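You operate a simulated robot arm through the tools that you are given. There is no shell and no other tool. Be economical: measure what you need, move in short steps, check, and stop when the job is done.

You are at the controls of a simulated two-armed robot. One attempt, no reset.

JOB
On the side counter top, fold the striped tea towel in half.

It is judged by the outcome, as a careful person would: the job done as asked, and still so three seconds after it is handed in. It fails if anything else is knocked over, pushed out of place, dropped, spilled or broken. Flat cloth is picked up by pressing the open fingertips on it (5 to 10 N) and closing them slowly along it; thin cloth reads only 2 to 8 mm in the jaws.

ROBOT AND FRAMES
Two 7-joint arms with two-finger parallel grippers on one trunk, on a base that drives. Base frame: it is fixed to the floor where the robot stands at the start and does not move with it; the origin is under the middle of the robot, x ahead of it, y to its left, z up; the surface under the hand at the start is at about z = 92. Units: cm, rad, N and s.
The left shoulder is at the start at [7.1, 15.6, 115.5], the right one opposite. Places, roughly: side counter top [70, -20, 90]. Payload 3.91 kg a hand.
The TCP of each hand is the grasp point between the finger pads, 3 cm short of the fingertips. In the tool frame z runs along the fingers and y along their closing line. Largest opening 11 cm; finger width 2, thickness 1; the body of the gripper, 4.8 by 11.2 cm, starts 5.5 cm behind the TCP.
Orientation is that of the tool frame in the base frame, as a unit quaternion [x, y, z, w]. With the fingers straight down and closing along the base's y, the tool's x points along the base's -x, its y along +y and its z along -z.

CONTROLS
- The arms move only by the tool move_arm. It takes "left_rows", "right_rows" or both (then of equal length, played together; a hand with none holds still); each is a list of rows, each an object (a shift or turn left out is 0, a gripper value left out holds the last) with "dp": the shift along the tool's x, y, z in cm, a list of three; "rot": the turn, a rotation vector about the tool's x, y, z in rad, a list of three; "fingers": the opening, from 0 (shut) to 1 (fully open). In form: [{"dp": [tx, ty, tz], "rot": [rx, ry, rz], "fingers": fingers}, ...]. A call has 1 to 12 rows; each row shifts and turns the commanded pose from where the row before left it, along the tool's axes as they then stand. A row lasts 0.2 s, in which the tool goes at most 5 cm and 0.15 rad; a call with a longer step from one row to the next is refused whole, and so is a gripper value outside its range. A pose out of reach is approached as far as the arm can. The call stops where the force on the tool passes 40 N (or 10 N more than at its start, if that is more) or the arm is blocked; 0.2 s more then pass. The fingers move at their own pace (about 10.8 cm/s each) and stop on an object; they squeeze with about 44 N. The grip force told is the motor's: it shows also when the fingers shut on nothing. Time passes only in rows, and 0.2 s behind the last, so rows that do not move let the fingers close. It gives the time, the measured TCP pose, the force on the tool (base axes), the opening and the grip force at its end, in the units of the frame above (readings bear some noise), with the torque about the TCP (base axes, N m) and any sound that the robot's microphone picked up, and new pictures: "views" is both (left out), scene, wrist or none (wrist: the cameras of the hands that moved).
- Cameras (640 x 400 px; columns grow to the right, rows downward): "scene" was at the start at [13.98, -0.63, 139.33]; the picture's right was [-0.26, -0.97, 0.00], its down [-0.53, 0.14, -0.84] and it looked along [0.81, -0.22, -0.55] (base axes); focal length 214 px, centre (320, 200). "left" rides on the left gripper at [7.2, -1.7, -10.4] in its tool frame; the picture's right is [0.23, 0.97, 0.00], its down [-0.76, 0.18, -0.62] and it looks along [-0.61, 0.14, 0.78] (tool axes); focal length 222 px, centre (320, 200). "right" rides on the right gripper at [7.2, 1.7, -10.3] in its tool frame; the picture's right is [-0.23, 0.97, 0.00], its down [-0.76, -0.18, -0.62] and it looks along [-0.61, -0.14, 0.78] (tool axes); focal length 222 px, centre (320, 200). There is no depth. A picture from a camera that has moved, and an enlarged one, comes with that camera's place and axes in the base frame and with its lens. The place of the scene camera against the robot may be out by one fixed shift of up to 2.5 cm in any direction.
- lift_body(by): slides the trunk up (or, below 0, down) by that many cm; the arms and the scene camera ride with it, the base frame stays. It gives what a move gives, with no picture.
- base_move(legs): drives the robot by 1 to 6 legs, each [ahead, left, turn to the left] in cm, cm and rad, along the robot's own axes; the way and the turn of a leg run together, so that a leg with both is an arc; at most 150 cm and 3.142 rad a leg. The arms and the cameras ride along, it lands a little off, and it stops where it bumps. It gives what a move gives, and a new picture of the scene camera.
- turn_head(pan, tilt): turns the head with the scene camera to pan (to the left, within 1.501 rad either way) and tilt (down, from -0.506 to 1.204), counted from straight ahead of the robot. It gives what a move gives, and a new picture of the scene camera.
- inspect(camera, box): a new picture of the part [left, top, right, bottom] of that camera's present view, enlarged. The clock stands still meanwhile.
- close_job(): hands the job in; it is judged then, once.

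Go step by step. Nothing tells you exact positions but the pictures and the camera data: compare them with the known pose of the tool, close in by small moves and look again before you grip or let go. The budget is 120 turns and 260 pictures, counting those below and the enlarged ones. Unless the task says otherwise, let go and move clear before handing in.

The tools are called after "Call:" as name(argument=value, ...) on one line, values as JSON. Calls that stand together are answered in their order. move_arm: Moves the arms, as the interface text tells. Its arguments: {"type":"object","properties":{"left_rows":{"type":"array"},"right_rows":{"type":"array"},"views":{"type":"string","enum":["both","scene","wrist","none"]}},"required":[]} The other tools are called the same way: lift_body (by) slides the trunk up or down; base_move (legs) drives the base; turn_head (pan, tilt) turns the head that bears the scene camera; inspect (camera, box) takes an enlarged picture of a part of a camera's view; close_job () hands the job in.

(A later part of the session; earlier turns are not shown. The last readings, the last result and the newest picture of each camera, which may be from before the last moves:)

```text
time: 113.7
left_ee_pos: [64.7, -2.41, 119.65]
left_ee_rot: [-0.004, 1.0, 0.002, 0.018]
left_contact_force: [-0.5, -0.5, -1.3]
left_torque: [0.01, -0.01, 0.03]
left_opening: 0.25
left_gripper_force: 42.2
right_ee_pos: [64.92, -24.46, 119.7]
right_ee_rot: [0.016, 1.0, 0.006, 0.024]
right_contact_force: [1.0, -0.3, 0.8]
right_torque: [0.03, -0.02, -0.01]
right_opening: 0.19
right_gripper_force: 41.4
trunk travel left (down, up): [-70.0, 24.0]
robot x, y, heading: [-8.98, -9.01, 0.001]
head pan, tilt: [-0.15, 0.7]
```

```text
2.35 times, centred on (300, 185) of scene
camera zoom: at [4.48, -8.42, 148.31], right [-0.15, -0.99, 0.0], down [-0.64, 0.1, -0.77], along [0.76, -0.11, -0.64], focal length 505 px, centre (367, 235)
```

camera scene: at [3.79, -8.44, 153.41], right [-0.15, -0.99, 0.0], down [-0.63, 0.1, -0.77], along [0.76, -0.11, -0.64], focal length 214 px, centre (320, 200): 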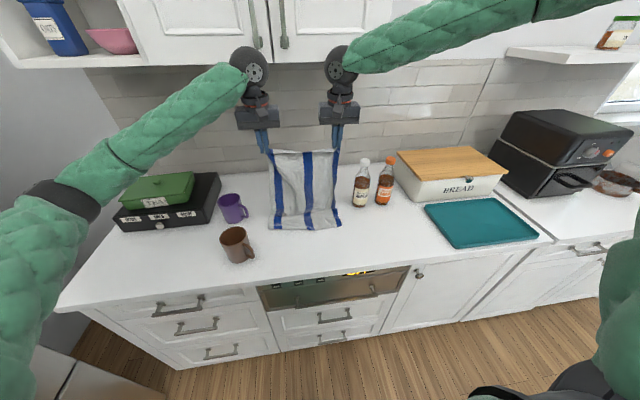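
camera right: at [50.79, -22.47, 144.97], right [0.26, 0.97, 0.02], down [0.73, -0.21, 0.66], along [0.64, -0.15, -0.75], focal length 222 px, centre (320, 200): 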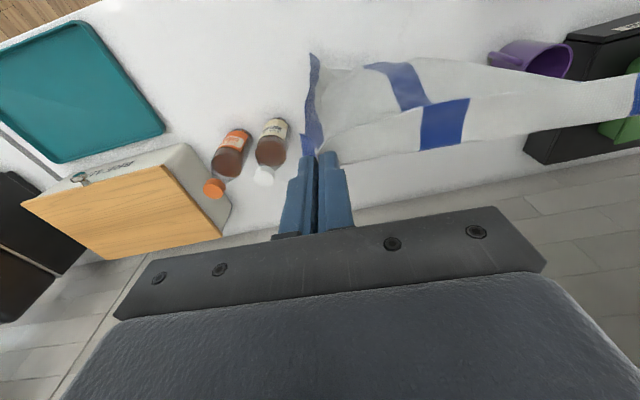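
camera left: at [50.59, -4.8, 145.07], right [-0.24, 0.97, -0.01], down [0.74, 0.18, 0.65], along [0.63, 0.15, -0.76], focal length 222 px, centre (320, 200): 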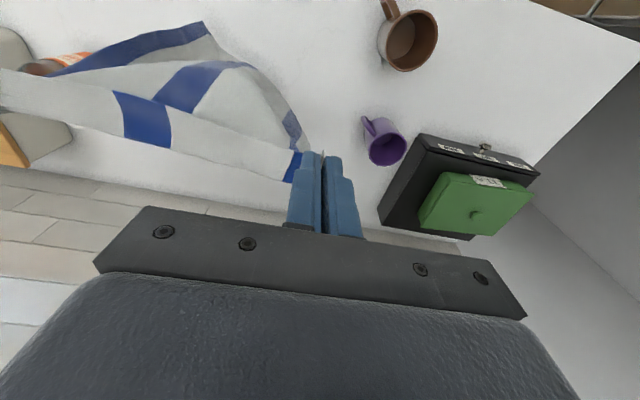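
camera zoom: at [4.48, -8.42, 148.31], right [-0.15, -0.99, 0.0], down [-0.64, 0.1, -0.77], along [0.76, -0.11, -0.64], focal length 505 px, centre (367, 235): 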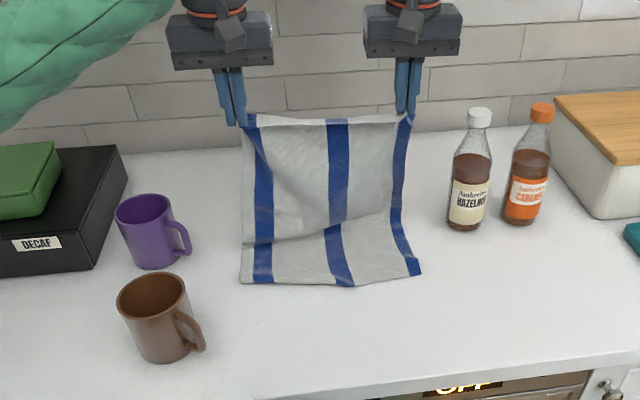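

Laying perfectly. Continue forward and down to complete the lower half.

Call:
base_move(legs=[[5, 0, 0]])

Call:
lift_body(by=-4)

Call:
base_move(legs=[[5, 0, 0]])

Call:
lift_body(by=-3)

Call:
inspect(camera="scene", box=[160, 100, 420, 270])

```text
time: 114.6
left_ee_pos: [69.33, -2.38, 119.84]
left_ee_rot: [-0.004, 1.0, 0.001, 0.019]
left_contact_force: [-1.1, -0.7, 0.0]
left_torque: [0.0, -0.01, 0.02]
left_opening: 0.25
left_gripper_force: 42.2
right_ee_pos: [69.59, -24.43, 119.79]
right_ee_rot: [0.016, 1.0, 0.006, 0.025]
right_contact_force: [-1.2, 0.9, -0.6]
right_torque: [0.08, -0.04, 0.0]
right_opening: 0.17
right_gripper_force: 41.7
trunk travel left (down, up): [-70.0, 24.0]
robot x, y, heading: [-4.23, -9.06, -0.001]
head pan, tilt: [-0.15, 0.7]
camera scene: at [9.13, -8.42, 148.36], right [-0.15, -0.99, 0.0], down [-0.64, 0.1, -0.77], along [0.76, -0.11, -0.64], focal length 214 px, centre (320, 200)
```

scene: 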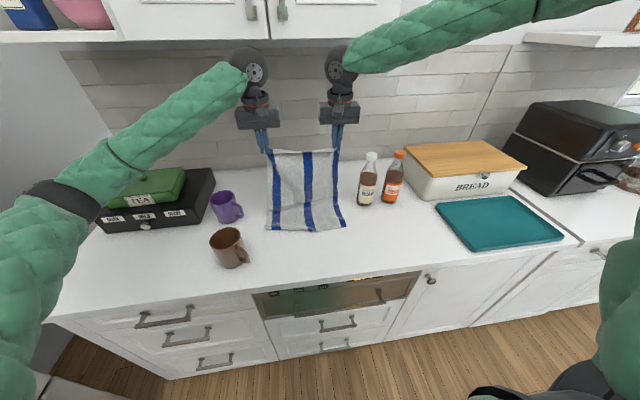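

```text
time: 115.4
left_ee_pos: [69.6, -2.4, 115.61]
left_ee_rot: [-0.004, 1.0, 0.001, 0.018]
left_contact_force: [-0.2, -0.4, 0.3]
left_torque: [-0.01, 0.01, 0.05]
left_opening: 0.22
left_gripper_force: 42.0
right_ee_pos: [69.87, -24.31, 115.58]
right_ee_rot: [0.016, 1.0, 0.005, 0.025]
right_contact_force: [-0.2, -0.3, 0.1]
right_torque: [0.05, 0.0, 0.01]
right_opening: 0.19
right_gripper_force: 41.6
trunk travel left (down, up): [-66.0, 28.0]
robot x, y, heading: [-4.44, -9.01, 0.003]
head pan, tilt: [-0.15, 0.7]
```

```text
time: 116.4
left_ee_pos: [74.4, -2.34, 115.82]
left_ee_rot: [-0.005, 1.0, 0.001, 0.018]
left_contact_force: [-0.1, -0.3, -0.2]
left_torque: [-0.02, 0.01, 0.01]
left_opening: 0.2
left_gripper_force: 42.3
right_ee_pos: [74.73, -24.44, 115.64]
right_ee_rot: [0.017, 1.0, 0.007, 0.026]
right_contact_force: [-0.6, 0.6, -0.1]
right_torque: [0.04, 0.01, 0.01]
right_opening: 0.16
right_gripper_force: 41.6
trunk travel left (down, up): [-66.0, 28.0]
robot x, y, heading: [0.78, -8.88, 0.002]
head pan, tilt: [-0.15, 0.7]
camera scene: at [14.29, -8.41, 144.33], right [-0.15, -0.99, 0.0], down [-0.64, 0.1, -0.77], along [0.76, -0.11, -0.64], focal length 214 px, centre (320, 200)
```

scene: 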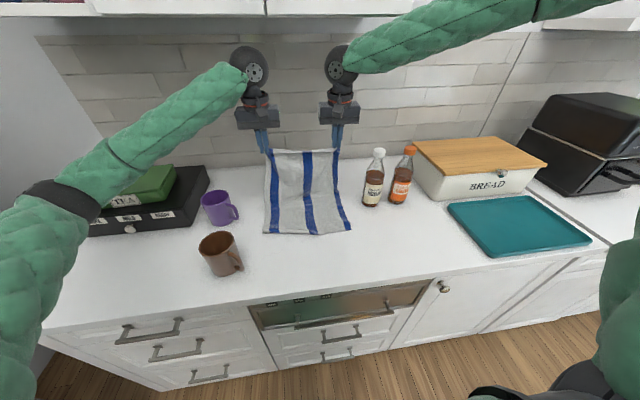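

```text
time: 117.1
left_ee_pos: [74.59, -2.46, 112.53]
left_ee_rot: [-0.004, 1.0, 0.0, 0.018]
left_contact_force: [-0.2, -0.6, -1.0]
left_torque: [-0.03, 0.02, -0.01]
left_opening: 0.22
left_gripper_force: 42.6
right_ee_pos: [74.79, -24.32, 112.54]
right_ee_rot: [0.017, 1.0, 0.005, 0.025]
right_contact_force: [0.0, 0.6, -0.7]
right_torque: [0.03, 0.01, 0.02]
right_opening: 0.17
right_gripper_force: 41.8
trunk travel left (down, up): [-63.0, 31.0]
robot x, y, heading: [0.77, -8.52, -0.001]
head pan, tilt: [-0.15, 0.7]
```

```text
2.35 times, centred on (290, 185) of scene
camera zoom: at [14.48, -8.4, 141.28], right [-0.15, -0.99, 0.0], down [-0.64, 0.1, -0.76], along [0.76, -0.11, -0.64], focal length 505 px, centre (391, 235)
```

zoom: 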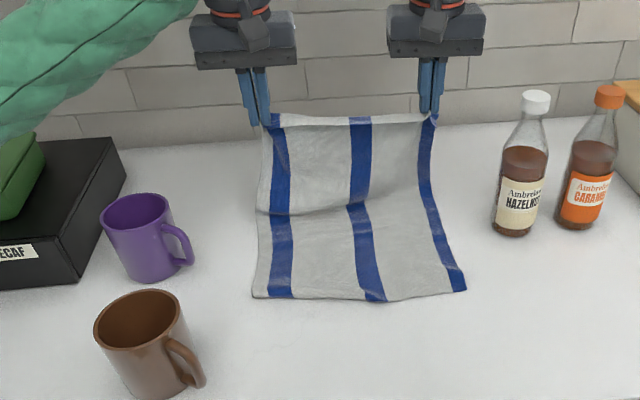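

The lower half lies flat, first edge at x≈60. Now I fold the held edge back toward the robot over it. I'll lower with the arms while raising the trunk, so the left elbow stays above the counter and mugs.

Call:
move_arm(left_rows=[{"dp": [1, 0, 2]}, {"dp": [1, 0, 2]}, {"dp": [1, 0, 2]}, {"dp": [1, 0, 2]}], right_rows=[{"dp": [1, 0, 2]}, {"dp": [1, 0, 2]}, {"dp": [1, 0, 2]}, {"dp": [1, 0, 2]}], views="none")

Call:
lift_body(by=6)

Call:
move_arm(left_rows=[{"dp": [1, 0, 2]}, {"dp": [1, 0, 2]}, {"dp": [1, 0, 2]}, {"dp": [1, 0, 2]}], right_rows=[{"dp": [1, 0, 2]}, {"dp": [1, 0, 2]}, {"dp": [1, 0, 2]}, {"dp": [1, 0, 2]}], views="scene")

```text
time: 118.1
left_ee_pos: [71.06, -2.52, 104.34]
left_ee_rot: [-0.005, 1.0, 0.001, 0.018]
left_contact_force: [0.1, 0.4, 0.0]
left_torque: [0.01, 0.0, 0.04]
left_opening: 0.21
left_gripper_force: 42.3
right_ee_pos: [71.38, -24.23, 104.29]
right_ee_rot: [0.017, 1.0, 0.006, 0.025]
right_contact_force: [0.4, 0.1, 0.4]
right_torque: [0.02, -0.03, 0.01]
right_opening: 0.15
right_gripper_force: 41.3
trunk travel left (down, up): [-63.0, 31.0]
robot x, y, heading: [0.68, -8.85, 0.003]
head pan, tilt: [-0.15, 0.7]
```

```text
time: 119.1
left_ee_pos: [70.79, -2.48, 110.34]
left_ee_rot: [-0.004, 1.0, 0.0, 0.018]
left_contact_force: [-0.5, 0.0, -0.2]
left_torque: [0.02, 0.01, 0.0]
left_opening: 0.23
left_gripper_force: 42.0
right_ee_pos: [71.17, -24.16, 110.35]
right_ee_rot: [0.016, 1.0, 0.006, 0.024]
right_contact_force: [-0.7, -0.5, -0.5]
right_torque: [0.05, -0.04, 0.0]
right_opening: 0.17
right_gripper_force: 41.4
trunk travel left (down, up): [-69.0, 25.0]
robot x, y, heading: [0.81, -8.85, 0.004]
head pan, tilt: [-0.15, 0.7]
```

```text
time: 120.1
left_ee_pos: [67.2, -2.45, 102.35]
left_ee_rot: [-0.004, 1.0, 0.002, 0.018]
left_contact_force: [0.1, -0.2, -0.6]
left_torque: [-0.02, 0.01, 0.0]
left_opening: 0.23
left_gripper_force: 42.8
right_ee_pos: [67.64, -24.02, 102.02]
right_ee_rot: [0.016, 1.0, 0.005, 0.024]
right_contact_force: [0.2, -0.7, -0.3]
right_torque: [0.03, 0.03, 0.0]
right_opening: 0.17
right_gripper_force: 41.6
trunk travel left (down, up): [-69.0, 25.0]
robot x, y, heading: [0.74, -8.57, 0.005]
head pan, tilt: [-0.15, 0.7]
camera scene: at [14.54, -8.41, 147.28], right [-0.15, -0.99, 0.0], down [-0.64, 0.1, -0.76], along [0.76, -0.11, -0.65], focal length 214 px, centre (320, 200)
```

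scene: 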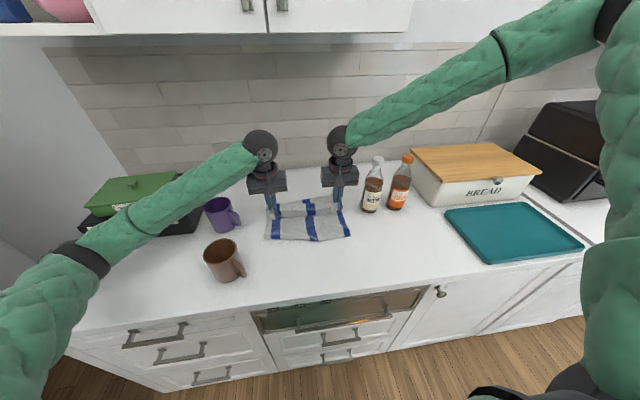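

Continue back with the base (about 4.5 cm), then lower.

Call:
move_arm(left_rows=[{"dp": [0, 0, 1]}, {"dp": [0, 0, 0.5]}], right_rows=[{"dp": [0, 0, 1]}, {"dp": [0, 0, 0.5]}], views="none")

Call:
base_move(legs=[[-4.5, 0, 0]])

Call:
inspect(camera="scene", box=[160, 120, 420, 290])

```text
time: 120.7
left_ee_pos: [67.31, -2.66, 100.85]
left_ee_rot: [-0.004, 1.0, 0.001, 0.018]
left_contact_force: [0.0, -0.2, 0.0]
left_torque: [-0.02, 0.01, 0.04]
left_opening: 0.25
left_gripper_force: 42.3
right_ee_pos: [67.75, -24.11, 100.76]
right_ee_rot: [0.017, 1.0, 0.006, 0.024]
right_contact_force: [-0.6, -0.3, 0.0]
right_torque: [0.07, 0.02, 0.0]
right_opening: 0.18
right_gripper_force: 41.5
trunk travel left (down, up): [-69.0, 25.0]
robot x, y, heading: [0.73, -8.76, 0.002]
head pan, tilt: [-0.15, 0.7]
```

```text
time: 121.6
left_ee_pos: [62.63, -2.54, 100.93]
left_ee_rot: [-0.003, 1.0, 0.001, 0.018]
left_contact_force: [-0.9, -0.9, 0.7]
left_torque: [0.0, 0.01, 0.01]
left_opening: 0.25
left_gripper_force: 42.5
right_ee_pos: [63.16, -23.9, 100.68]
right_ee_rot: [0.015, 1.0, 0.006, 0.024]
right_contact_force: [0.0, -0.4, 0.3]
right_torque: [0.02, -0.02, 0.01]
right_opening: 0.19
right_gripper_force: 41.6
trunk travel left (down, up): [-69.0, 25.0]
robot x, y, heading: [-4.15, -8.94, 0.002]
head pan, tilt: [-0.15, 0.7]
camera scene: at [9.82, -8.41, 147.27], right [-0.15, -0.99, 0.0], down [-0.64, 0.1, -0.77], along [0.76, -0.11, -0.64], focal length 214 px, centre (320, 200)
```

scene: 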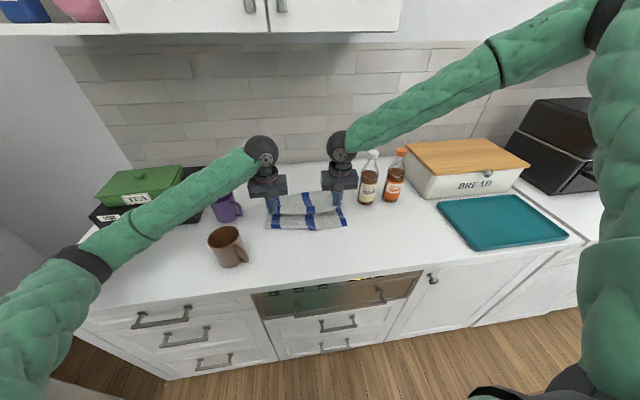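

```text
2.35 times, centred on (290, 205) of scene
camera zoom: at [9.82, -8.41, 147.27], right [-0.15, -0.99, 0.0], down [-0.64, 0.1, -0.77], along [0.76, -0.11, -0.64], focal length 505 px, centre (391, 188)
```

zoom: 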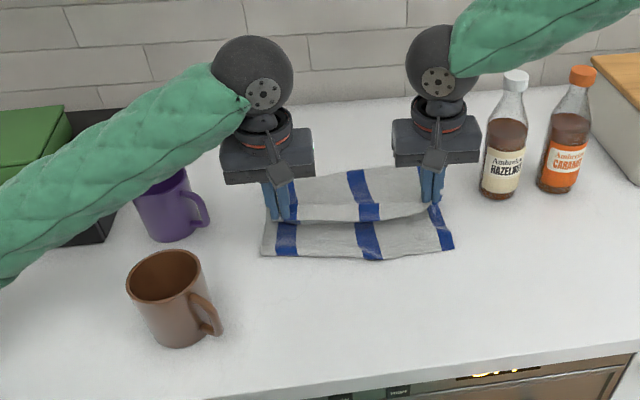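

The held edge is just above the first edge. I'll align the right corner back 2.5 cm and lower both to the cloth.

Call:
move_arm(left_rows=[{"dp": [0, 0.3, 0.8]}, {"dp": [0, 0.4, 1]}, {"dp": [0, 0, 1]}, {"dp": [0, 0, 1]}, {"dp": [0, 0, 0.5]}], right_rows=[{"dp": [0.6, 0, 0.8]}, {"dp": [0.6, 0, 1]}, {"dp": [0.6, 0, 1]}, {"dp": [0.6, 0, 1]}, {"dp": [0.2, 0, 0.5]}], views="both")

```text
time: 122.8
left_ee_pos: [62.94, -2.02, 97.29]
left_ee_rot: [-0.004, 1.0, 0.003, 0.021]
left_contact_force: [-1.5, -1.7, -0.4]
left_torque: [-0.03, 0.0, 0.01]
left_opening: 0.24
left_gripper_force: 42.2
right_ee_pos: [60.91, -24.18, 96.55]
right_ee_rot: [0.015, 1.0, 0.007, 0.024]
right_contact_force: [0.6, 2.2, 0.6]
right_torque: [0.11, -0.01, -0.01]
right_opening: 0.19
right_gripper_force: 41.4
trunk travel left (down, up): [-69.0, 25.0]
robot x, y, heading: [-3.25, -8.82, -0.002]
head pan, tilt: [-0.15, 0.7]
camera scene: at [9.86, -8.76, 147.52], right [-0.15, -0.99, 0.0], down [-0.64, 0.1, -0.76], along [0.76, -0.11, -0.64], focal length 214 px, centre (320, 200)
camera right: at [53.1, -22.33, 106.6], right [0.26, 0.97, 0.03], down [0.72, -0.21, 0.66], along [0.64, -0.15, -0.75], focal length 222 px, centre (320, 200)
camera left: at [55.42, -3.75, 107.33], right [-0.24, 0.97, -0.01], down [0.73, 0.18, 0.66], along [0.64, 0.15, -0.75], focal length 222 px, centre (320, 200)
```

scene: 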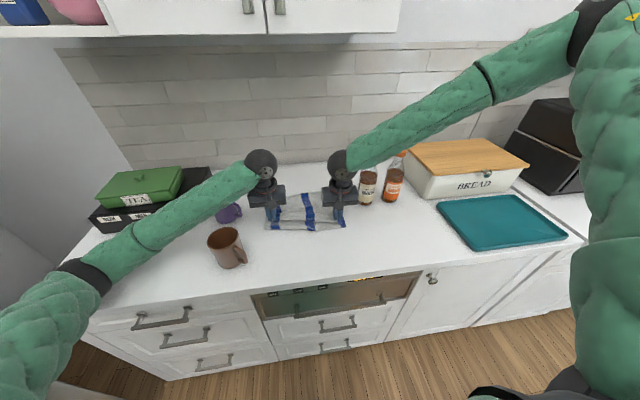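
right: 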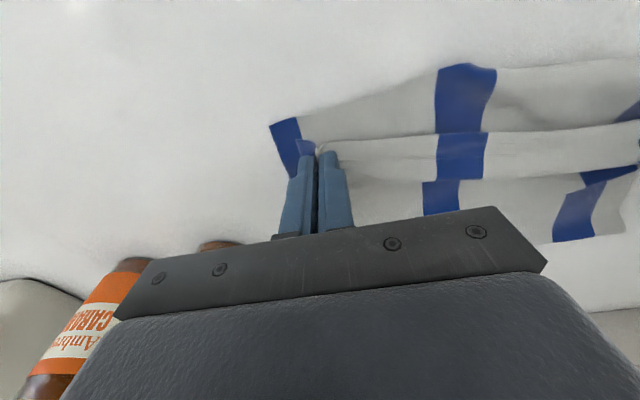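
left: 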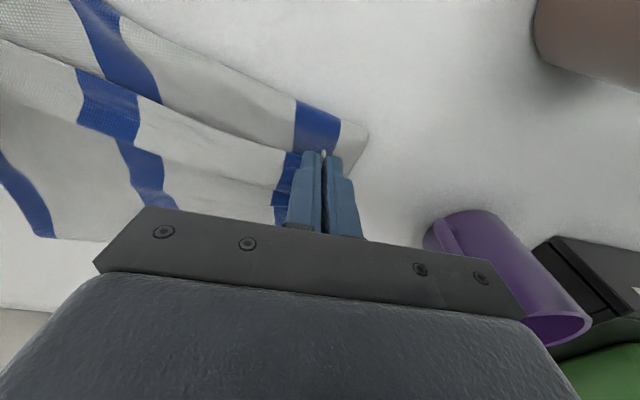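

Nearly aligned; the held edge needs about 1.5–2 cm more toward the robot and to be slightly tauter. I'll use the base for that, then spread slightly.

Call:
base_move(legs=[[-2.2, 0, 0]])

Call:
move_arm(left_rows=[{"dp": [0, 0.4, 0.2]}, {"dp": [0, 0.3, 0]}, {}], right_rows=[{"dp": [0.3, -0.3, 0.2]}, {"dp": [0, -0.2, 0]}, {}], views="wrist")

Call:
inspect(camera="scene", box=[160, 120, 420, 290])

```text
time: 123.6
left_ee_pos: [60.4, -2.5, 97.26]
left_ee_rot: [-0.004, 1.0, 0.004, 0.022]
left_contact_force: [0.7, 0.3, -0.4]
left_torque: [-0.01, 0.0, 0.02]
left_opening: 0.24
left_gripper_force: 42.6
right_ee_pos: [58.29, -24.38, 96.45]
right_ee_rot: [0.016, 0.999, 0.009, 0.026]
right_contact_force: [-0.8, 0.5, 0.2]
right_torque: [0.02, 0.0, 0.03]
right_opening: 0.17
right_gripper_force: 41.5
trunk travel left (down, up): [-69.0, 25.0]
robot x, y, heading: [-6.24, -9.24, 0.003]
head pan, tilt: [-0.15, 0.7]
camera scene: at [7.26, -9.36, 147.34], right [-0.15, -0.99, -0.01], down [-0.64, 0.1, -0.77], along [0.76, -0.11, -0.64], focal length 214 px, centre (320, 200)
```

scene: 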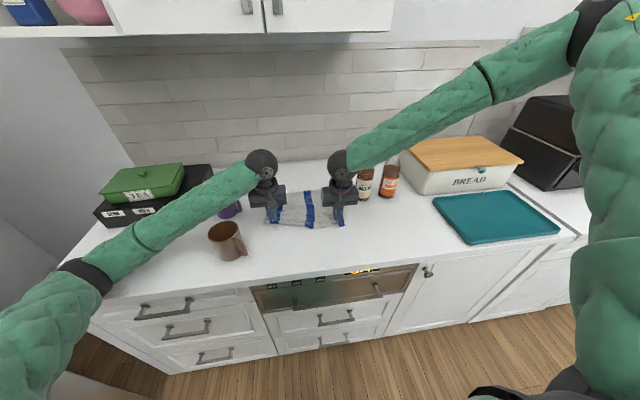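

```text
time: 124.4
left_ee_pos: [60.75, -2.13, 97.61]
left_ee_rot: [-0.002, 1.0, 0.004, 0.027]
left_contact_force: [-3.2, -14.6, -1.6]
left_torque: [-0.46, 0.09, -0.18]
left_opening: 0.23
left_gripper_force: 42.3
right_ee_pos: [58.04, -25.16, 96.22]
right_ee_rot: [0.018, 0.999, 0.011, 0.026]
right_contact_force: [3.2, 14.5, 0.7]
right_torque: [0.52, -0.1, -0.03]
right_opening: 0.17
right_gripper_force: 41.4
trunk travel left (down, up): [-69.0, 25.0]
robot x, y, heading: [-5.89, -9.19, -0.004]
head pan, tilt: [-0.15, 0.7]
camera right: at [50.37, -23.49, 106.26], right [0.26, 0.96, 0.03], down [0.72, -0.22, 0.66], along [0.64, -0.15, -0.75], focal length 222 px, centre (320, 200)
camera left: at [53.11, -3.94, 107.6], right [-0.23, 0.97, 0.0], down [0.73, 0.18, 0.66], along [0.65, 0.15, -0.75], focal length 222 px, centre (320, 200)
```

right: 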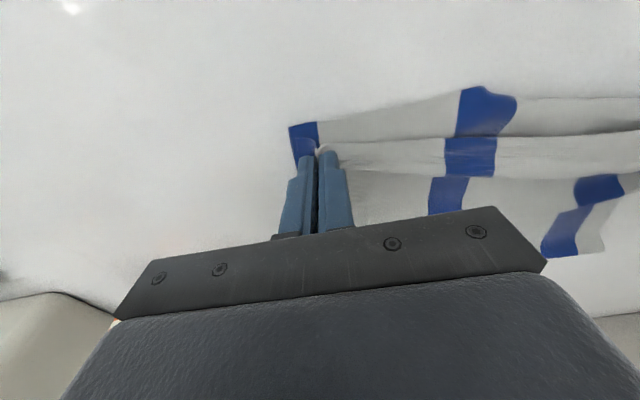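
left: 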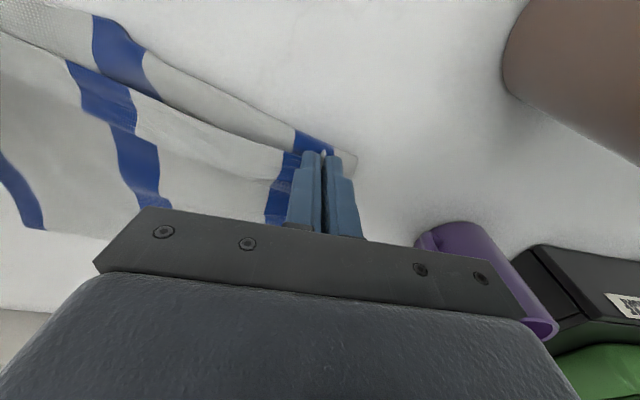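

```text
2.35 times, centred on (290, 205) of scene
camera zoom: at [7.38, -9.58, 147.39], right [-0.15, -0.99, -0.01], down [-0.63, 0.1, -0.77], along [0.76, -0.11, -0.64], focal length 505 px, centre (391, 188)
```

zoom: 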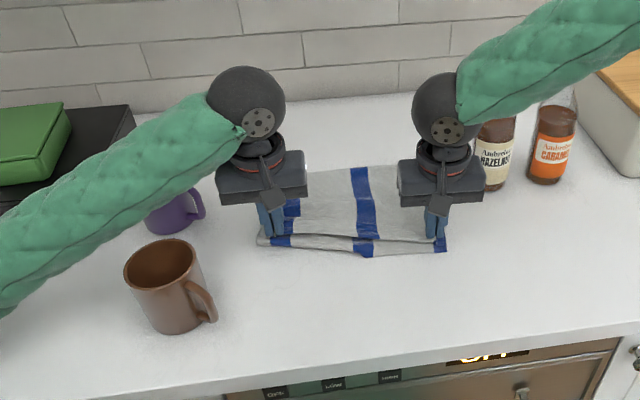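

The edges are nearly coincident. Release: open both hands, wait, then check before lifting.

Call:
move_arm(left_rows=[{"dp": [0, -0.4, 0]}, {"fingers": 0.15}, {"fingers": 0.4}, {}, {"dp": [0, 0, -0.7]}, {"dp": [0, 0, -0.8]}], right_rows=[{"dp": [0, 0.3, 0]}, {"fingers": 0.15}, {"fingers": 0.4}, {}, {"dp": [0, 0, -0.7]}, {"dp": [0, 0, -0.8]}], views="wrist")

```text
time: 125.8
left_ee_pos: [60.7, -1.42, 99.58]
left_ee_rot: [-0.01, 0.999, 0.003, 0.03]
left_contact_force: [-0.1, -0.4, -0.4]
left_torque: [-0.02, 0.01, 0.01]
left_opening: 4.4
left_gripper_force: 0.1
right_ee_pos: [57.67, -24.18, 97.97]
right_ee_rot: [0.013, 1.0, 0.007, 0.026]
right_contact_force: [-0.4, 0.8, 0.3]
right_torque: [0.03, 0.0, -0.01]
right_opening: 4.42
right_gripper_force: 0.0
trunk travel left (down, up): [-69.0, 25.0]
robot x, y, heading: [-6.46, -9.27, 0.005]
head pan, tilt: [-0.15, 0.7]
camera right: at [49.98, -22.42, 108.0], right [0.25, 0.97, 0.03], down [0.72, -0.21, 0.66], along [0.64, -0.15, -0.75], focal length 222 px, centre (320, 200)
camera left: at [52.86, -3.14, 109.47], right [-0.24, 0.97, -0.01], down [0.72, 0.19, 0.67], along [0.65, 0.16, -0.74], focal length 222 px, centre (320, 200)
```

right: 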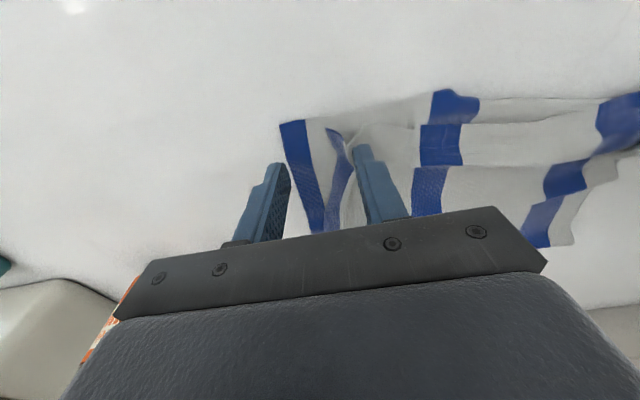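
left: 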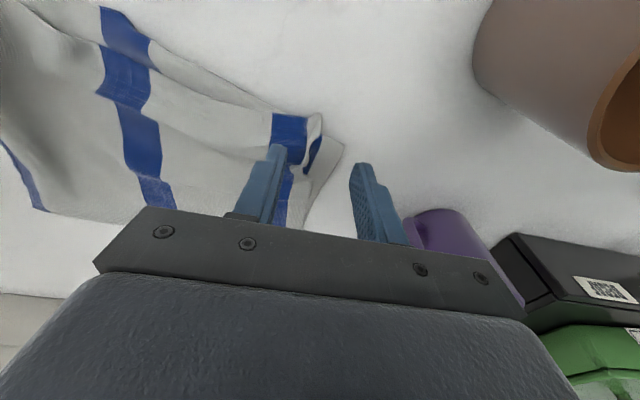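

The left corner is free. The right corner still clings to one finger. I'll raise the left hand clear and look closely at the right.

Call:
move_arm(left_rows=[{"dp": [0, 0, -2]}, {"dp": [0, 0, -3]}, {"dp": [0, 0, -3]}, {"dp": [0, 0, -3]}], views="none")

Call:
inspect(camera="right", box=[240, 60, 480, 240])

Call:
inspect(camera="scene", box=[200, 130, 420, 270])

```text
time: 126.8
left_ee_pos: [60.29, -1.72, 109.02]
left_ee_rot: [-0.003, 1.0, 0.0, 0.019]
left_contact_force: [0.8, -0.1, 0.0]
left_torque: [-0.01, -0.01, 0.01]
left_opening: 4.4
left_gripper_force: 0.0
right_ee_pos: [58.08, -24.16, 97.56]
right_ee_rot: [0.014, 1.0, 0.007, 0.023]
right_contact_force: [-0.1, -0.9, -0.7]
right_torque: [0.06, 0.05, 0.04]
right_opening: 4.41
right_gripper_force: 0.0
trunk travel left (down, up): [-69.0, 25.0]
robot x, y, heading: [-6.38, -8.79, 0.002]
head pan, tilt: [-0.15, 0.7]
```

```text
2.22 times, centred on (360, 150) of right
camera zoom: at [50.49, -22.42, 107.5], right [0.26, 0.97, 0.02], down [0.72, -0.21, 0.66], along [0.64, -0.15, -0.75], focal length 494 px, centre (231, 311)
```

zoom: 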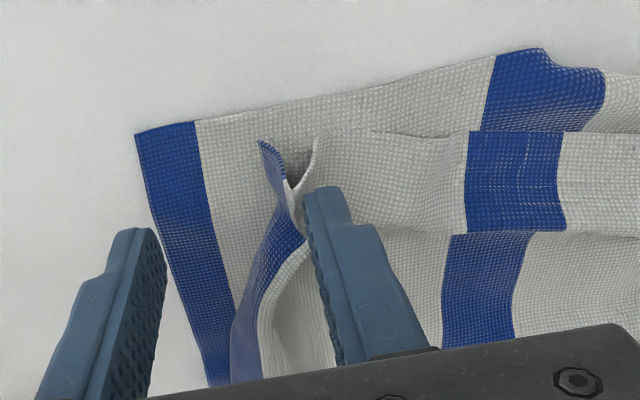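

```text
2.86 times, centred on (310, 200) of scene
camera zoom: at [7.69, -8.62, 147.22], right [-0.15, -0.99, 0.0], down [-0.64, 0.1, -0.76], along [0.76, -0.11, -0.65], focal length 613 px, centre (349, 200)
```

zoom: 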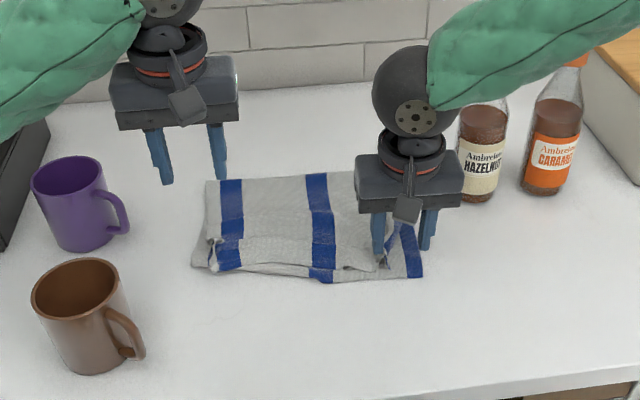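

The fold is neat; just the right corner's pinch clings to the inner finger. I'll re-close, move it back out, open only slightly and lift straight up.

Call:
move_arm(right_rows=[{"fingers": 0.0, "dp": [0, 0, 0.8]}, {"dp": [0, -0.5, 0.3]}, {"dp": [0, -0.5, 0]}, {"fingers": 0.08}, {}, {"fingers": 0.15}, {"dp": [0, 0, -1]}, {"dp": [0, 0, -1.5]}, {"dp": [0, 0, -1.5]}], views="wrist")

```text
time: 128.8
left_ee_pos: [60.23, -1.48, 109.17]
left_ee_rot: [-0.005, 1.0, 0.0, 0.021]
left_contact_force: [0.7, -0.6, 0.1]
left_torque: [0.0, 0.01, 0.01]
left_opening: 4.42
left_gripper_force: 0.0
right_ee_pos: [57.97, -25.23, 100.47]
right_ee_rot: [0.015, 1.0, 0.006, 0.025]
right_contact_force: [0.2, 0.1, -0.4]
right_torque: [-0.01, -0.03, 0.02]
right_opening: 1.66
right_gripper_force: 0.1
trunk travel left (down, up): [-69.0, 25.0]
robot x, y, heading: [-6.35, -8.88, 0.0]
head pan, tilt: [-0.15, 0.7]
camera right: at [50.27, -23.38, 110.53], right [0.26, 0.97, 0.02], down [0.72, -0.21, 0.66], along [0.64, -0.15, -0.75], focal length 222 px, centre (320, 200)
```

right: 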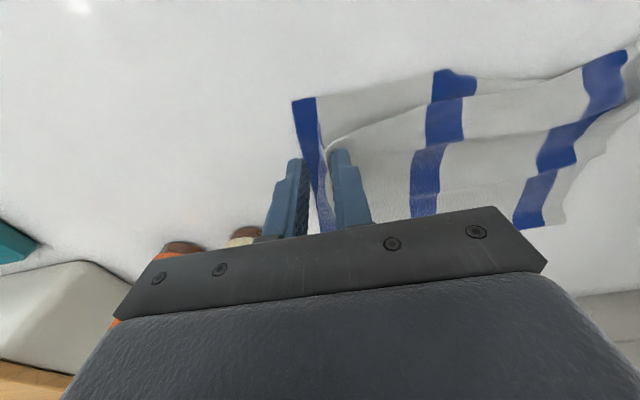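

Call:
inspect(camera="right", box=[240, 60, 480, 240])

Call:
inspect(camera="scene", box=[240, 150, 400, 260])

```text
2.22 times, centred on (360, 150) of right
camera zoom: at [50.27, -23.38, 110.53], right [0.26, 0.97, 0.02], down [0.72, -0.21, 0.66], along [0.64, -0.15, -0.75], focal length 494 px, centre (231, 311)
```

zoom: 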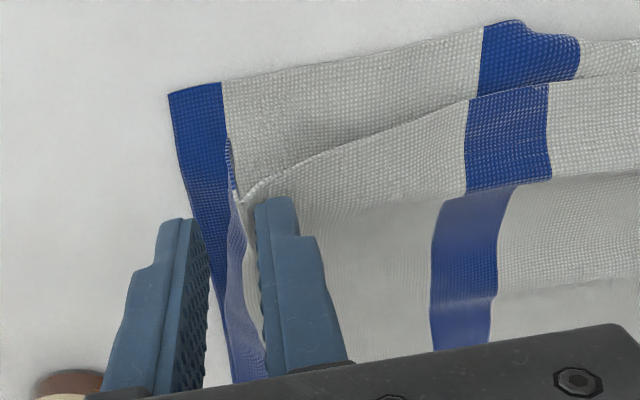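

```text
3.64 times, centred on (320, 205) of scene
camera zoom: at [7.58, -8.52, 147.28], right [-0.15, -0.99, 0.0], down [-0.64, 0.09, -0.76], along [0.76, -0.11, -0.64], focal length 780 px, centre (320, 182)
```

zoom: 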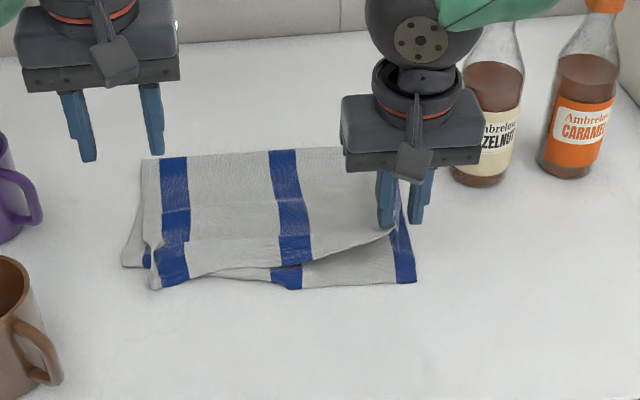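

The corner tip still sticks to the inner finger. I'll use the left hand, closed, to press the cloth down near mid-edge while the right lifts away.

Call:
move_arm(left_rows=[{"dp": [-0.3, -2, 0], "fingers": 0}, {"dp": [-0.3, -3, 0]}, {"dp": [-0.3, -3, 1]}, {"dp": [-0.3, -2.5, 2]}, {"dp": [0, 0, 3]}, {"dp": [0, 0, 3]}, {"dp": [0, 0, 2]}, {"dp": [0, 0, 1]}, {"dp": [0, 0, 1]}], right_rows=[{"dp": [0, 0, 0.5]}, {"dp": [0, 0, 0.5]}, {"dp": [0, 0, 0.5]}, {"dp": [0, 0, 0.5]}, {"dp": [0, -0.3, 0.5]}, {}, {}, {}, {}], views="wrist")

```text
time: 130.8
left_ee_pos: [62.64, -12.49, 98.4]
left_ee_rot: [-0.004, 0.999, 0.004, 0.034]
left_contact_force: [0.0, -0.5, 0.2]
left_torque: [-0.01, 0.03, 0.03]
left_opening: 0.0
left_gripper_force: 38.0
right_ee_pos: [57.93, -25.96, 98.61]
right_ee_rot: [0.017, 0.999, 0.008, 0.026]
right_contact_force: [0.4, 0.1, -0.4]
right_torque: [-0.08, -0.01, -0.05]
right_opening: 1.63
right_gripper_force: 0.1
trunk travel left (down, up): [-69.0, 25.0]
robot x, y, heading: [-5.53, -8.99, -0.003]
head pan, tilt: [-0.15, 0.7]
camera right: at [50.3, -24.16, 108.53], right [0.26, 0.96, 0.03], down [0.72, -0.21, 0.66], along [0.64, -0.15, -0.75], focal length 222 px, centre (320, 200)
camera left: at [54.82, -14.22, 108.3], right [-0.23, 0.97, -0.01], down [0.71, 0.18, 0.68], along [0.66, 0.15, -0.74], focal length 222 px, centre (320, 200)
```

right: 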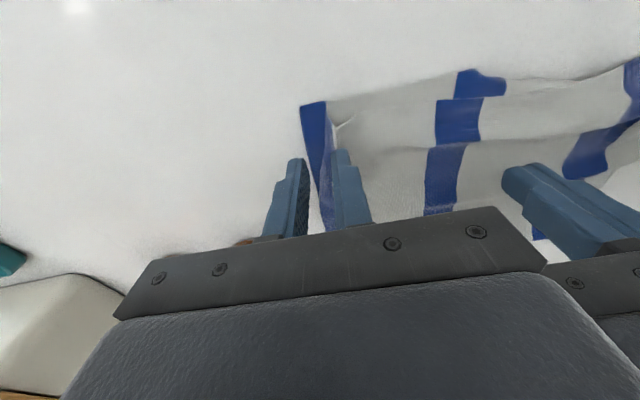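
left: 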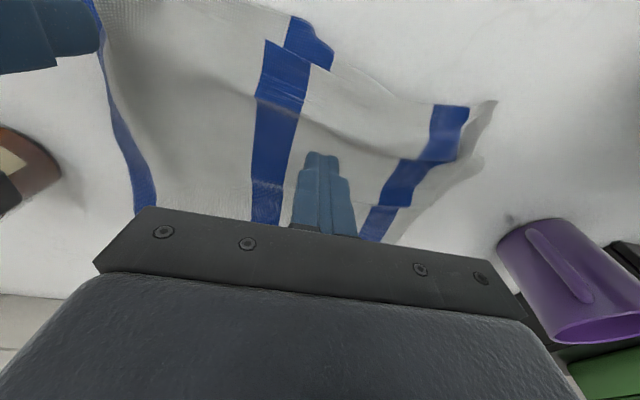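

The left arm is obstructed again at this height. I'll raise the trunk in small increments while keeping the right hand low, giving the left forearm more clearance.

Call:
move_arm(left_rows=[{"dp": [0, 0, -1.5]}, {"dp": [0, 0, -1.5]}], right_rows=[{"dp": [0, 0, 0.5]}, {"dp": [0, 0, 0.5]}], views="none")

Call:
lift_body(by=2.5)

Call:
move_arm(right_rows=[{"dp": [0, 0, 1.2]}, {"dp": [0, 0, 1.2]}], views="none")

Call:
lift_body(by=2.5)

Call:
move_arm(right_rows=[{"dp": [0, 0, 1.2]}, {"dp": [0, 0, 1.2]}], views="none")

Call:
lift_body(by=2.5)

Call:
move_arm(right_rows=[{"dp": [0, 0, 1.2]}, {"dp": [0, 0, 1.2]}], views="scene")

```text
time: 131.4
left_ee_pos: [61.81, -11.4, 101.44]
left_ee_rot: [-0.011, 0.999, 0.005, 0.035]
left_contact_force: [0.8, -0.3, 0.0]
left_torque: [0.03, -0.02, 0.02]
left_opening: 0.0
left_gripper_force: 38.2
right_ee_pos: [57.53, -25.12, 97.72]
right_ee_rot: [0.013, 0.999, 0.007, 0.028]
right_contact_force: [-0.1, 0.1, -0.1]
right_torque: [0.01, 0.03, 0.0]
right_opening: 1.63
right_gripper_force: 0.1
trunk travel left (down, up): [-69.0, 25.0]
robot x, y, heading: [-6.55, -9.37, 0.01]
head pan, tilt: [-0.15, 0.7]
```

```text
time: 132.1
left_ee_pos: [61.73, -12.71, 101.29]
left_ee_rot: [-0.002, 1.0, 0.0, 0.018]
left_contact_force: [-0.3, 0.6, -0.7]
left_torque: [0.02, -0.02, 0.02]
left_opening: 0.0
left_gripper_force: 37.9
right_ee_pos: [58.03, -25.75, 99.14]
right_ee_rot: [0.017, 1.0, 0.006, 0.024]
right_contact_force: [0.1, -1.1, -0.8]
right_torque: [0.03, 0.0, 0.01]
right_opening: 1.64
right_gripper_force: 0.1
trunk travel left (down, up): [-71.5, 22.5]
robot x, y, heading: [-6.04, -8.63, 0.001]
head pan, tilt: [-0.15, 0.7]
```

```text
time: 132.7
left_ee_pos: [61.84, -12.18, 101.89]
left_ee_rot: [-0.004, 1.0, 0.001, 0.021]
left_contact_force: [0.1, -0.4, 0.2]
left_torque: [0.03, 0.01, 0.02]
left_opening: 0.0
left_gripper_force: 37.7
right_ee_pos: [58.38, -25.4, 97.1]
right_ee_rot: [0.016, 1.0, 0.007, 0.024]
right_contact_force: [-1.0, 0.1, -0.2]
right_torque: [0.02, -0.02, 0.04]
right_opening: 1.63
right_gripper_force: 0.1
trunk travel left (down, up): [-71.5, 22.5]
robot x, y, heading: [-6.0, -9.0, 0.002]
head pan, tilt: [-0.15, 0.7]
```

```text
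time: 133.4
left_ee_pos: [61.85, -12.33, 104.26]
left_ee_rot: [-0.005, 1.0, 0.0, 0.02]
left_contact_force: [0.5, -1.0, -0.2]
left_torque: [0.0, 0.03, -0.02]
left_opening: 0.02
left_gripper_force: 38.0
right_ee_pos: [58.34, -25.5, 99.53]
right_ee_rot: [0.016, 1.0, 0.005, 0.024]
right_contact_force: [0.9, -0.3, 0.2]
right_torque: [0.01, 0.02, 0.03]
right_opening: 1.67
right_gripper_force: 0.1
trunk travel left (down, up): [-74.0, 20.0]
robot x, y, heading: [-6.33, -9.02, 0.005]
head pan, tilt: [-0.15, 0.7]
```

```text
time: 134.0
left_ee_pos: [61.96, -12.26, 104.4]
left_ee_rot: [-0.004, 1.0, 0.0, 0.019]
left_contact_force: [0.3, 0.8, 0.3]
left_torque: [0.0, 0.03, 0.0]
left_opening: 0.0
left_gripper_force: 37.6
right_ee_pos: [58.52, -25.37, 97.11]
right_ee_rot: [0.015, 1.0, 0.006, 0.024]
right_contact_force: [0.3, 0.4, -0.1]
right_torque: [-0.02, 0.02, 0.01]
right_opening: 1.7
right_gripper_force: 0.1
trunk travel left (down, up): [-74.0, 20.0]
robot x, y, heading: [-6.32, -9.06, -0.002]
head pan, tilt: [-0.15, 0.7]
```

```text
time: 134.8
left_ee_pos: [61.94, -12.29, 106.85]
left_ee_rot: [-0.005, 1.0, 0.001, 0.02]
left_contact_force: [0.8, -0.5, -0.6]
left_torque: [0.0, 0.0, 0.02]
left_opening: 0.03
left_gripper_force: 37.5
right_ee_pos: [58.4, -25.35, 99.68]
right_ee_rot: [0.016, 1.0, 0.006, 0.024]
right_contact_force: [0.1, 0.0, 0.2]
right_torque: [0.02, 0.02, 0.01]
right_opening: 1.63
right_gripper_force: 0.0
trunk travel left (down, up): [-76.5, 17.5]
robot x, y, heading: [-6.35, -8.79, 0.002]
head pan, tilt: [-0.15, 0.7]
```

```text
time: 135.3
left_ee_pos: [61.9, -12.29, 106.73]
left_ee_rot: [-0.005, 1.0, -0.001, 0.02]
left_contact_force: [-0.3, -0.2, -0.1]
left_torque: [-0.02, -0.03, 0.0]
left_opening: 0.04
left_gripper_force: 37.6
right_ee_pos: [58.6, -25.41, 97.29]
right_ee_rot: [0.015, 1.0, 0.007, 0.025]
right_contact_force: [-0.3, -0.2, 0.6]
right_torque: [0.01, 0.0, -0.03]
right_opening: 1.66
right_gripper_force: 0.0
trunk travel left (down, up): [-76.5, 17.5]
robot x, y, heading: [-6.47, -9.17, 0.005]
head pan, tilt: [-0.15, 0.7]
camera scene: at [7.71, -8.57, 154.77], right [-0.15, -0.99, 0.0], down [-0.64, 0.1, -0.76], along [0.76, -0.11, -0.65], focal length 214 px, centre (320, 200)
```

scene: 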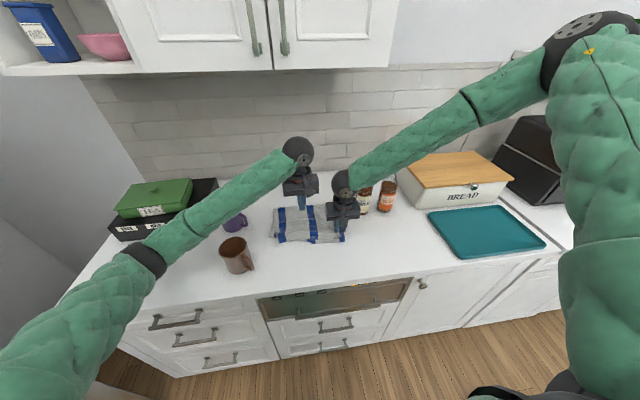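

Now press the cloth with the left fingertips.

Call:
move_arm(left_rows=[{"dp": [0, 0, 2.5]}, {"dp": [0, 0, 2.5]}, {"dp": [0, 0, 2.5]}, {"dp": [0, 0, 2]}, {"dp": [0, 0, 1]}, {"dp": [0, 0, 0.5]}, {"dp": [0, 0, 0.4]}, {"dp": [0, 0, 0.3]}], views="none")

```text
time: 137.3
left_ee_pos: [63.72, -9.94, 98.63]
left_ee_rot: [-0.022, 0.999, 0.003, 0.047]
left_contact_force: [0.2, -0.2, -1.3]
left_torque: [0.02, 0.05, -0.01]
left_opening: 0.01
left_gripper_force: 37.7
right_ee_pos: [58.02, -24.39, 97.86]
right_ee_rot: [0.009, 1.0, 0.009, 0.029]
right_contact_force: [0.5, -0.7, -0.4]
right_torque: [0.08, 0.02, 0.02]
right_opening: 1.65
right_gripper_force: 0.1
trunk travel left (down, up): [-76.5, 17.5]
robot x, y, heading: [-6.27, -8.54, 0.02]
head pan, tilt: [-0.15, 0.7]
stopped in row 8 (left hand): the arm was blocked; the commanded pose is now the measured one
```

The left elbow region is what blocks when the base is this close. I'll lift both hands a little, back the base 8 cm, and extend the arms by the same amount.

Call:
move_arm(left_rows=[{"dp": [0, 0, -2]}, {"dp": [0, 0, -2]}, {"dp": [0, 0, -2]}, {"dp": [0, 0, -2]}], right_rows=[{"dp": [0, 0, -1.5]}, {"dp": [0, 0, -1.5]}, {"dp": [0, 0, -1.5]}, {"dp": [0, 0, -1.5]}], views="none")

Call:
base_move(legs=[[-4.5, 0, -0.01]])

Call:
move_arm(left_rows=[{"dp": [-2.2, 0, 0]}, {"dp": [-2.2, 0, 0]}], right_rows=[{"dp": [-2.2, 0, 0]}, {"dp": [-2.2, 0, 0]}], views="none")

Call:
base_move(legs=[[-4.5, 0, 0]])

Call:
move_arm(left_rows=[{"dp": [-2.2, -0.5, 0]}, {"dp": [-2.2, -0.5, 0]}], right_rows=[{"dp": [-2.2, 0, 0]}, {"dp": [-2.2, 0, 0]}], views="scene")

```text
time: 138.3
left_ee_pos: [62.9, -10.4, 105.85]
left_ee_rot: [-0.015, 0.999, -0.006, 0.041]
left_contact_force: [-0.8, 0.1, 1.2]
left_torque: [-0.03, -0.04, 0.04]
left_opening: 0.01
left_gripper_force: 38.1
right_ee_pos: [58.07, -24.23, 103.69]
right_ee_rot: [0.011, 1.0, 0.005, 0.027]
right_contact_force: [-1.2, -0.5, 0.3]
right_torque: [-0.03, -0.07, 0.03]
right_opening: 1.63
right_gripper_force: 0.2
trunk travel left (down, up): [-76.5, 17.5]
robot x, y, heading: [-5.81, -8.74, 0.016]
head pan, tilt: [-0.15, 0.7]
```

```text
time: 139.2
left_ee_pos: [59.28, -11.09, 105.35]
left_ee_rot: [-0.011, 0.999, -0.005, 0.038]
left_contact_force: [-0.2, -0.9, 0.1]
left_torque: [0.02, 0.0, 0.0]
left_opening: 0.03
left_gripper_force: 37.4
right_ee_pos: [54.24, -24.88, 102.92]
right_ee_rot: [0.014, 1.0, 0.007, 0.023]
right_contact_force: [0.2, -0.4, 0.7]
right_torque: [0.0, 0.04, 0.0]
right_opening: 1.64
right_gripper_force: 0.1
trunk travel left (down, up): [-76.5, 17.5]
robot x, y, heading: [-10.3, -8.67, -0.001]
head pan, tilt: [-0.15, 0.7]
camera scene: at [3.72, -8.22, 154.71], right [-0.15, -0.99, 0.0], down [-0.64, 0.09, -0.76], along [0.76, -0.11, -0.65], focal length 214 px, centre (320, 200)
```

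scene: 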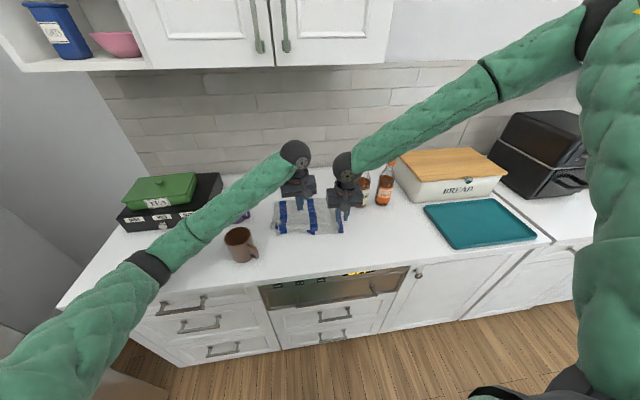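

```text
time: 139.8
left_ee_pos: [63.49, -11.03, 105.96]
left_ee_rot: [-0.011, 0.999, -0.003, 0.039]
left_contact_force: [0.4, 0.8, 0.2]
left_torque: [0.0, 0.0, 0.0]
left_opening: 0.0
left_gripper_force: 37.6
right_ee_pos: [58.26, -25.09, 103.44]
right_ee_rot: [0.016, 1.0, 0.006, 0.024]
right_contact_force: [-0.3, 0.7, 0.8]
right_torque: [0.0, -0.03, 0.02]
right_opening: 1.66
right_gripper_force: 0.1
trunk travel left (down, up): [-76.5, 17.5]
robot x, y, heading: [-10.48, -8.7, 0.004]
head pan, tilt: [-0.15, 0.7]
```

```text
time: 140.8
left_ee_pos: [59.22, -10.97, 105.83]
left_ee_rot: [-0.011, 0.999, -0.004, 0.037]
left_contact_force: [-0.2, 0.9, 0.1]
left_torque: [0.0, 0.03, 0.02]
left_opening: 0.0
left_gripper_force: 37.9
right_ee_pos: [54.13, -25.09, 103.35]
right_ee_rot: [0.016, 1.0, 0.006, 0.024]
right_contact_force: [0.5, 0.2, -0.2]
right_torque: [-0.01, 0.03, -0.02]
right_opening: 1.67
right_gripper_force: 0.1
trunk travel left (down, up): [-76.5, 17.5]
robot x, y, heading: [-14.91, -8.66, 0.007]
head pan, tilt: [-0.15, 0.7]
camera scene: at [-0.78, -8.15, 154.73], right [-0.15, -0.99, 0.0], down [-0.64, 0.09, -0.76], along [0.76, -0.11, -0.65], focal length 214 px, centre (320, 200)
```

scene: 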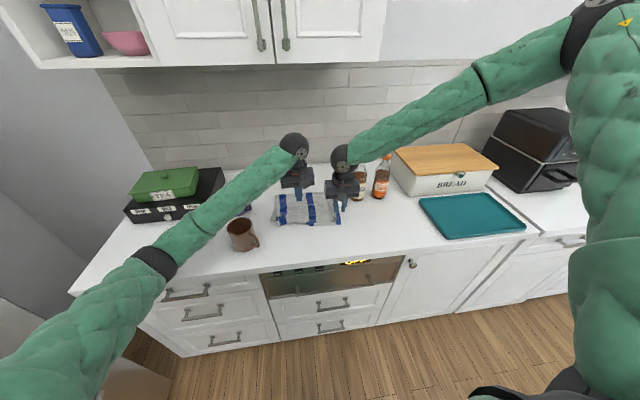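

```text
time: 141.3
left_ee_pos: [63.5, -11.84, 106.41]
left_ee_rot: [-0.011, 0.999, -0.004, 0.039]
left_contact_force: [-0.2, -0.3, 0.4]
left_torque: [0.02, -0.05, 0.01]
left_opening: 0.0
left_gripper_force: 37.6
right_ee_pos: [58.29, -25.2, 103.8]
right_ee_rot: [0.014, 1.0, 0.007, 0.024]
right_contact_force: [-0.5, 0.3, -0.4]
right_torque: [0.03, 0.0, 0.02]
right_opening: 1.66
right_gripper_force: 0.0
trunk travel left (down, up): [-76.5, 17.5]
robot x, y, heading: [-14.75, -8.61, 0.002]
head pan, tilt: [-0.15, 0.7]
camera scene: at [-1.01, -8.18, 154.78], right [-0.15, -0.99, 0.0], down [-0.64, 0.09, -0.76], along [0.76, -0.11, -0.64], focal length 214 px, centre (320, 200)
```

scene: 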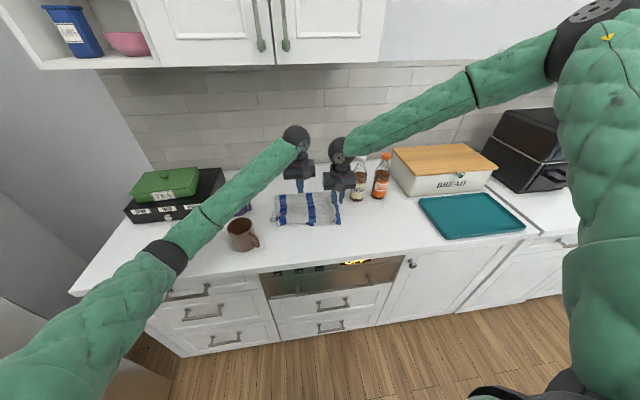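

Call:
inspect(camera="scene", box=[240, 150, 400, 250])

Call:
inspect(camera="right", box=[200, 20, 600, 240])

```text
4.00 times, centred on (320, 200) of scene
camera zoom: at [-1.01, -8.18, 154.78], right [-0.15, -0.99, 0.0], down [-0.64, 0.09, -0.76], along [0.76, -0.11, -0.64], focal length 858 px, centre (320, 200)
```

zoom: 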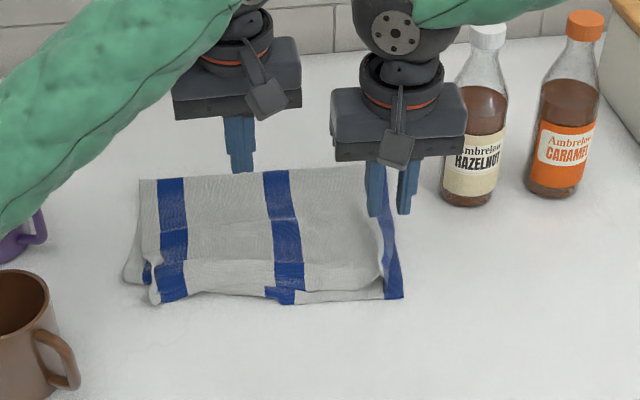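

```text
1.60 times, centred on (400, 130) of right
camera zoom: at [50.7, -23.45, 113.72], right [0.26, 0.97, 0.02], down [0.72, -0.21, 0.66], along [0.64, -0.15, -0.75], focal length 355 px, centre (192, 312)
```

zoom: 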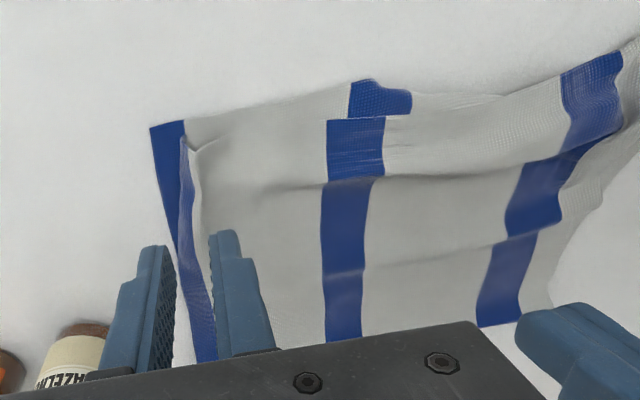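

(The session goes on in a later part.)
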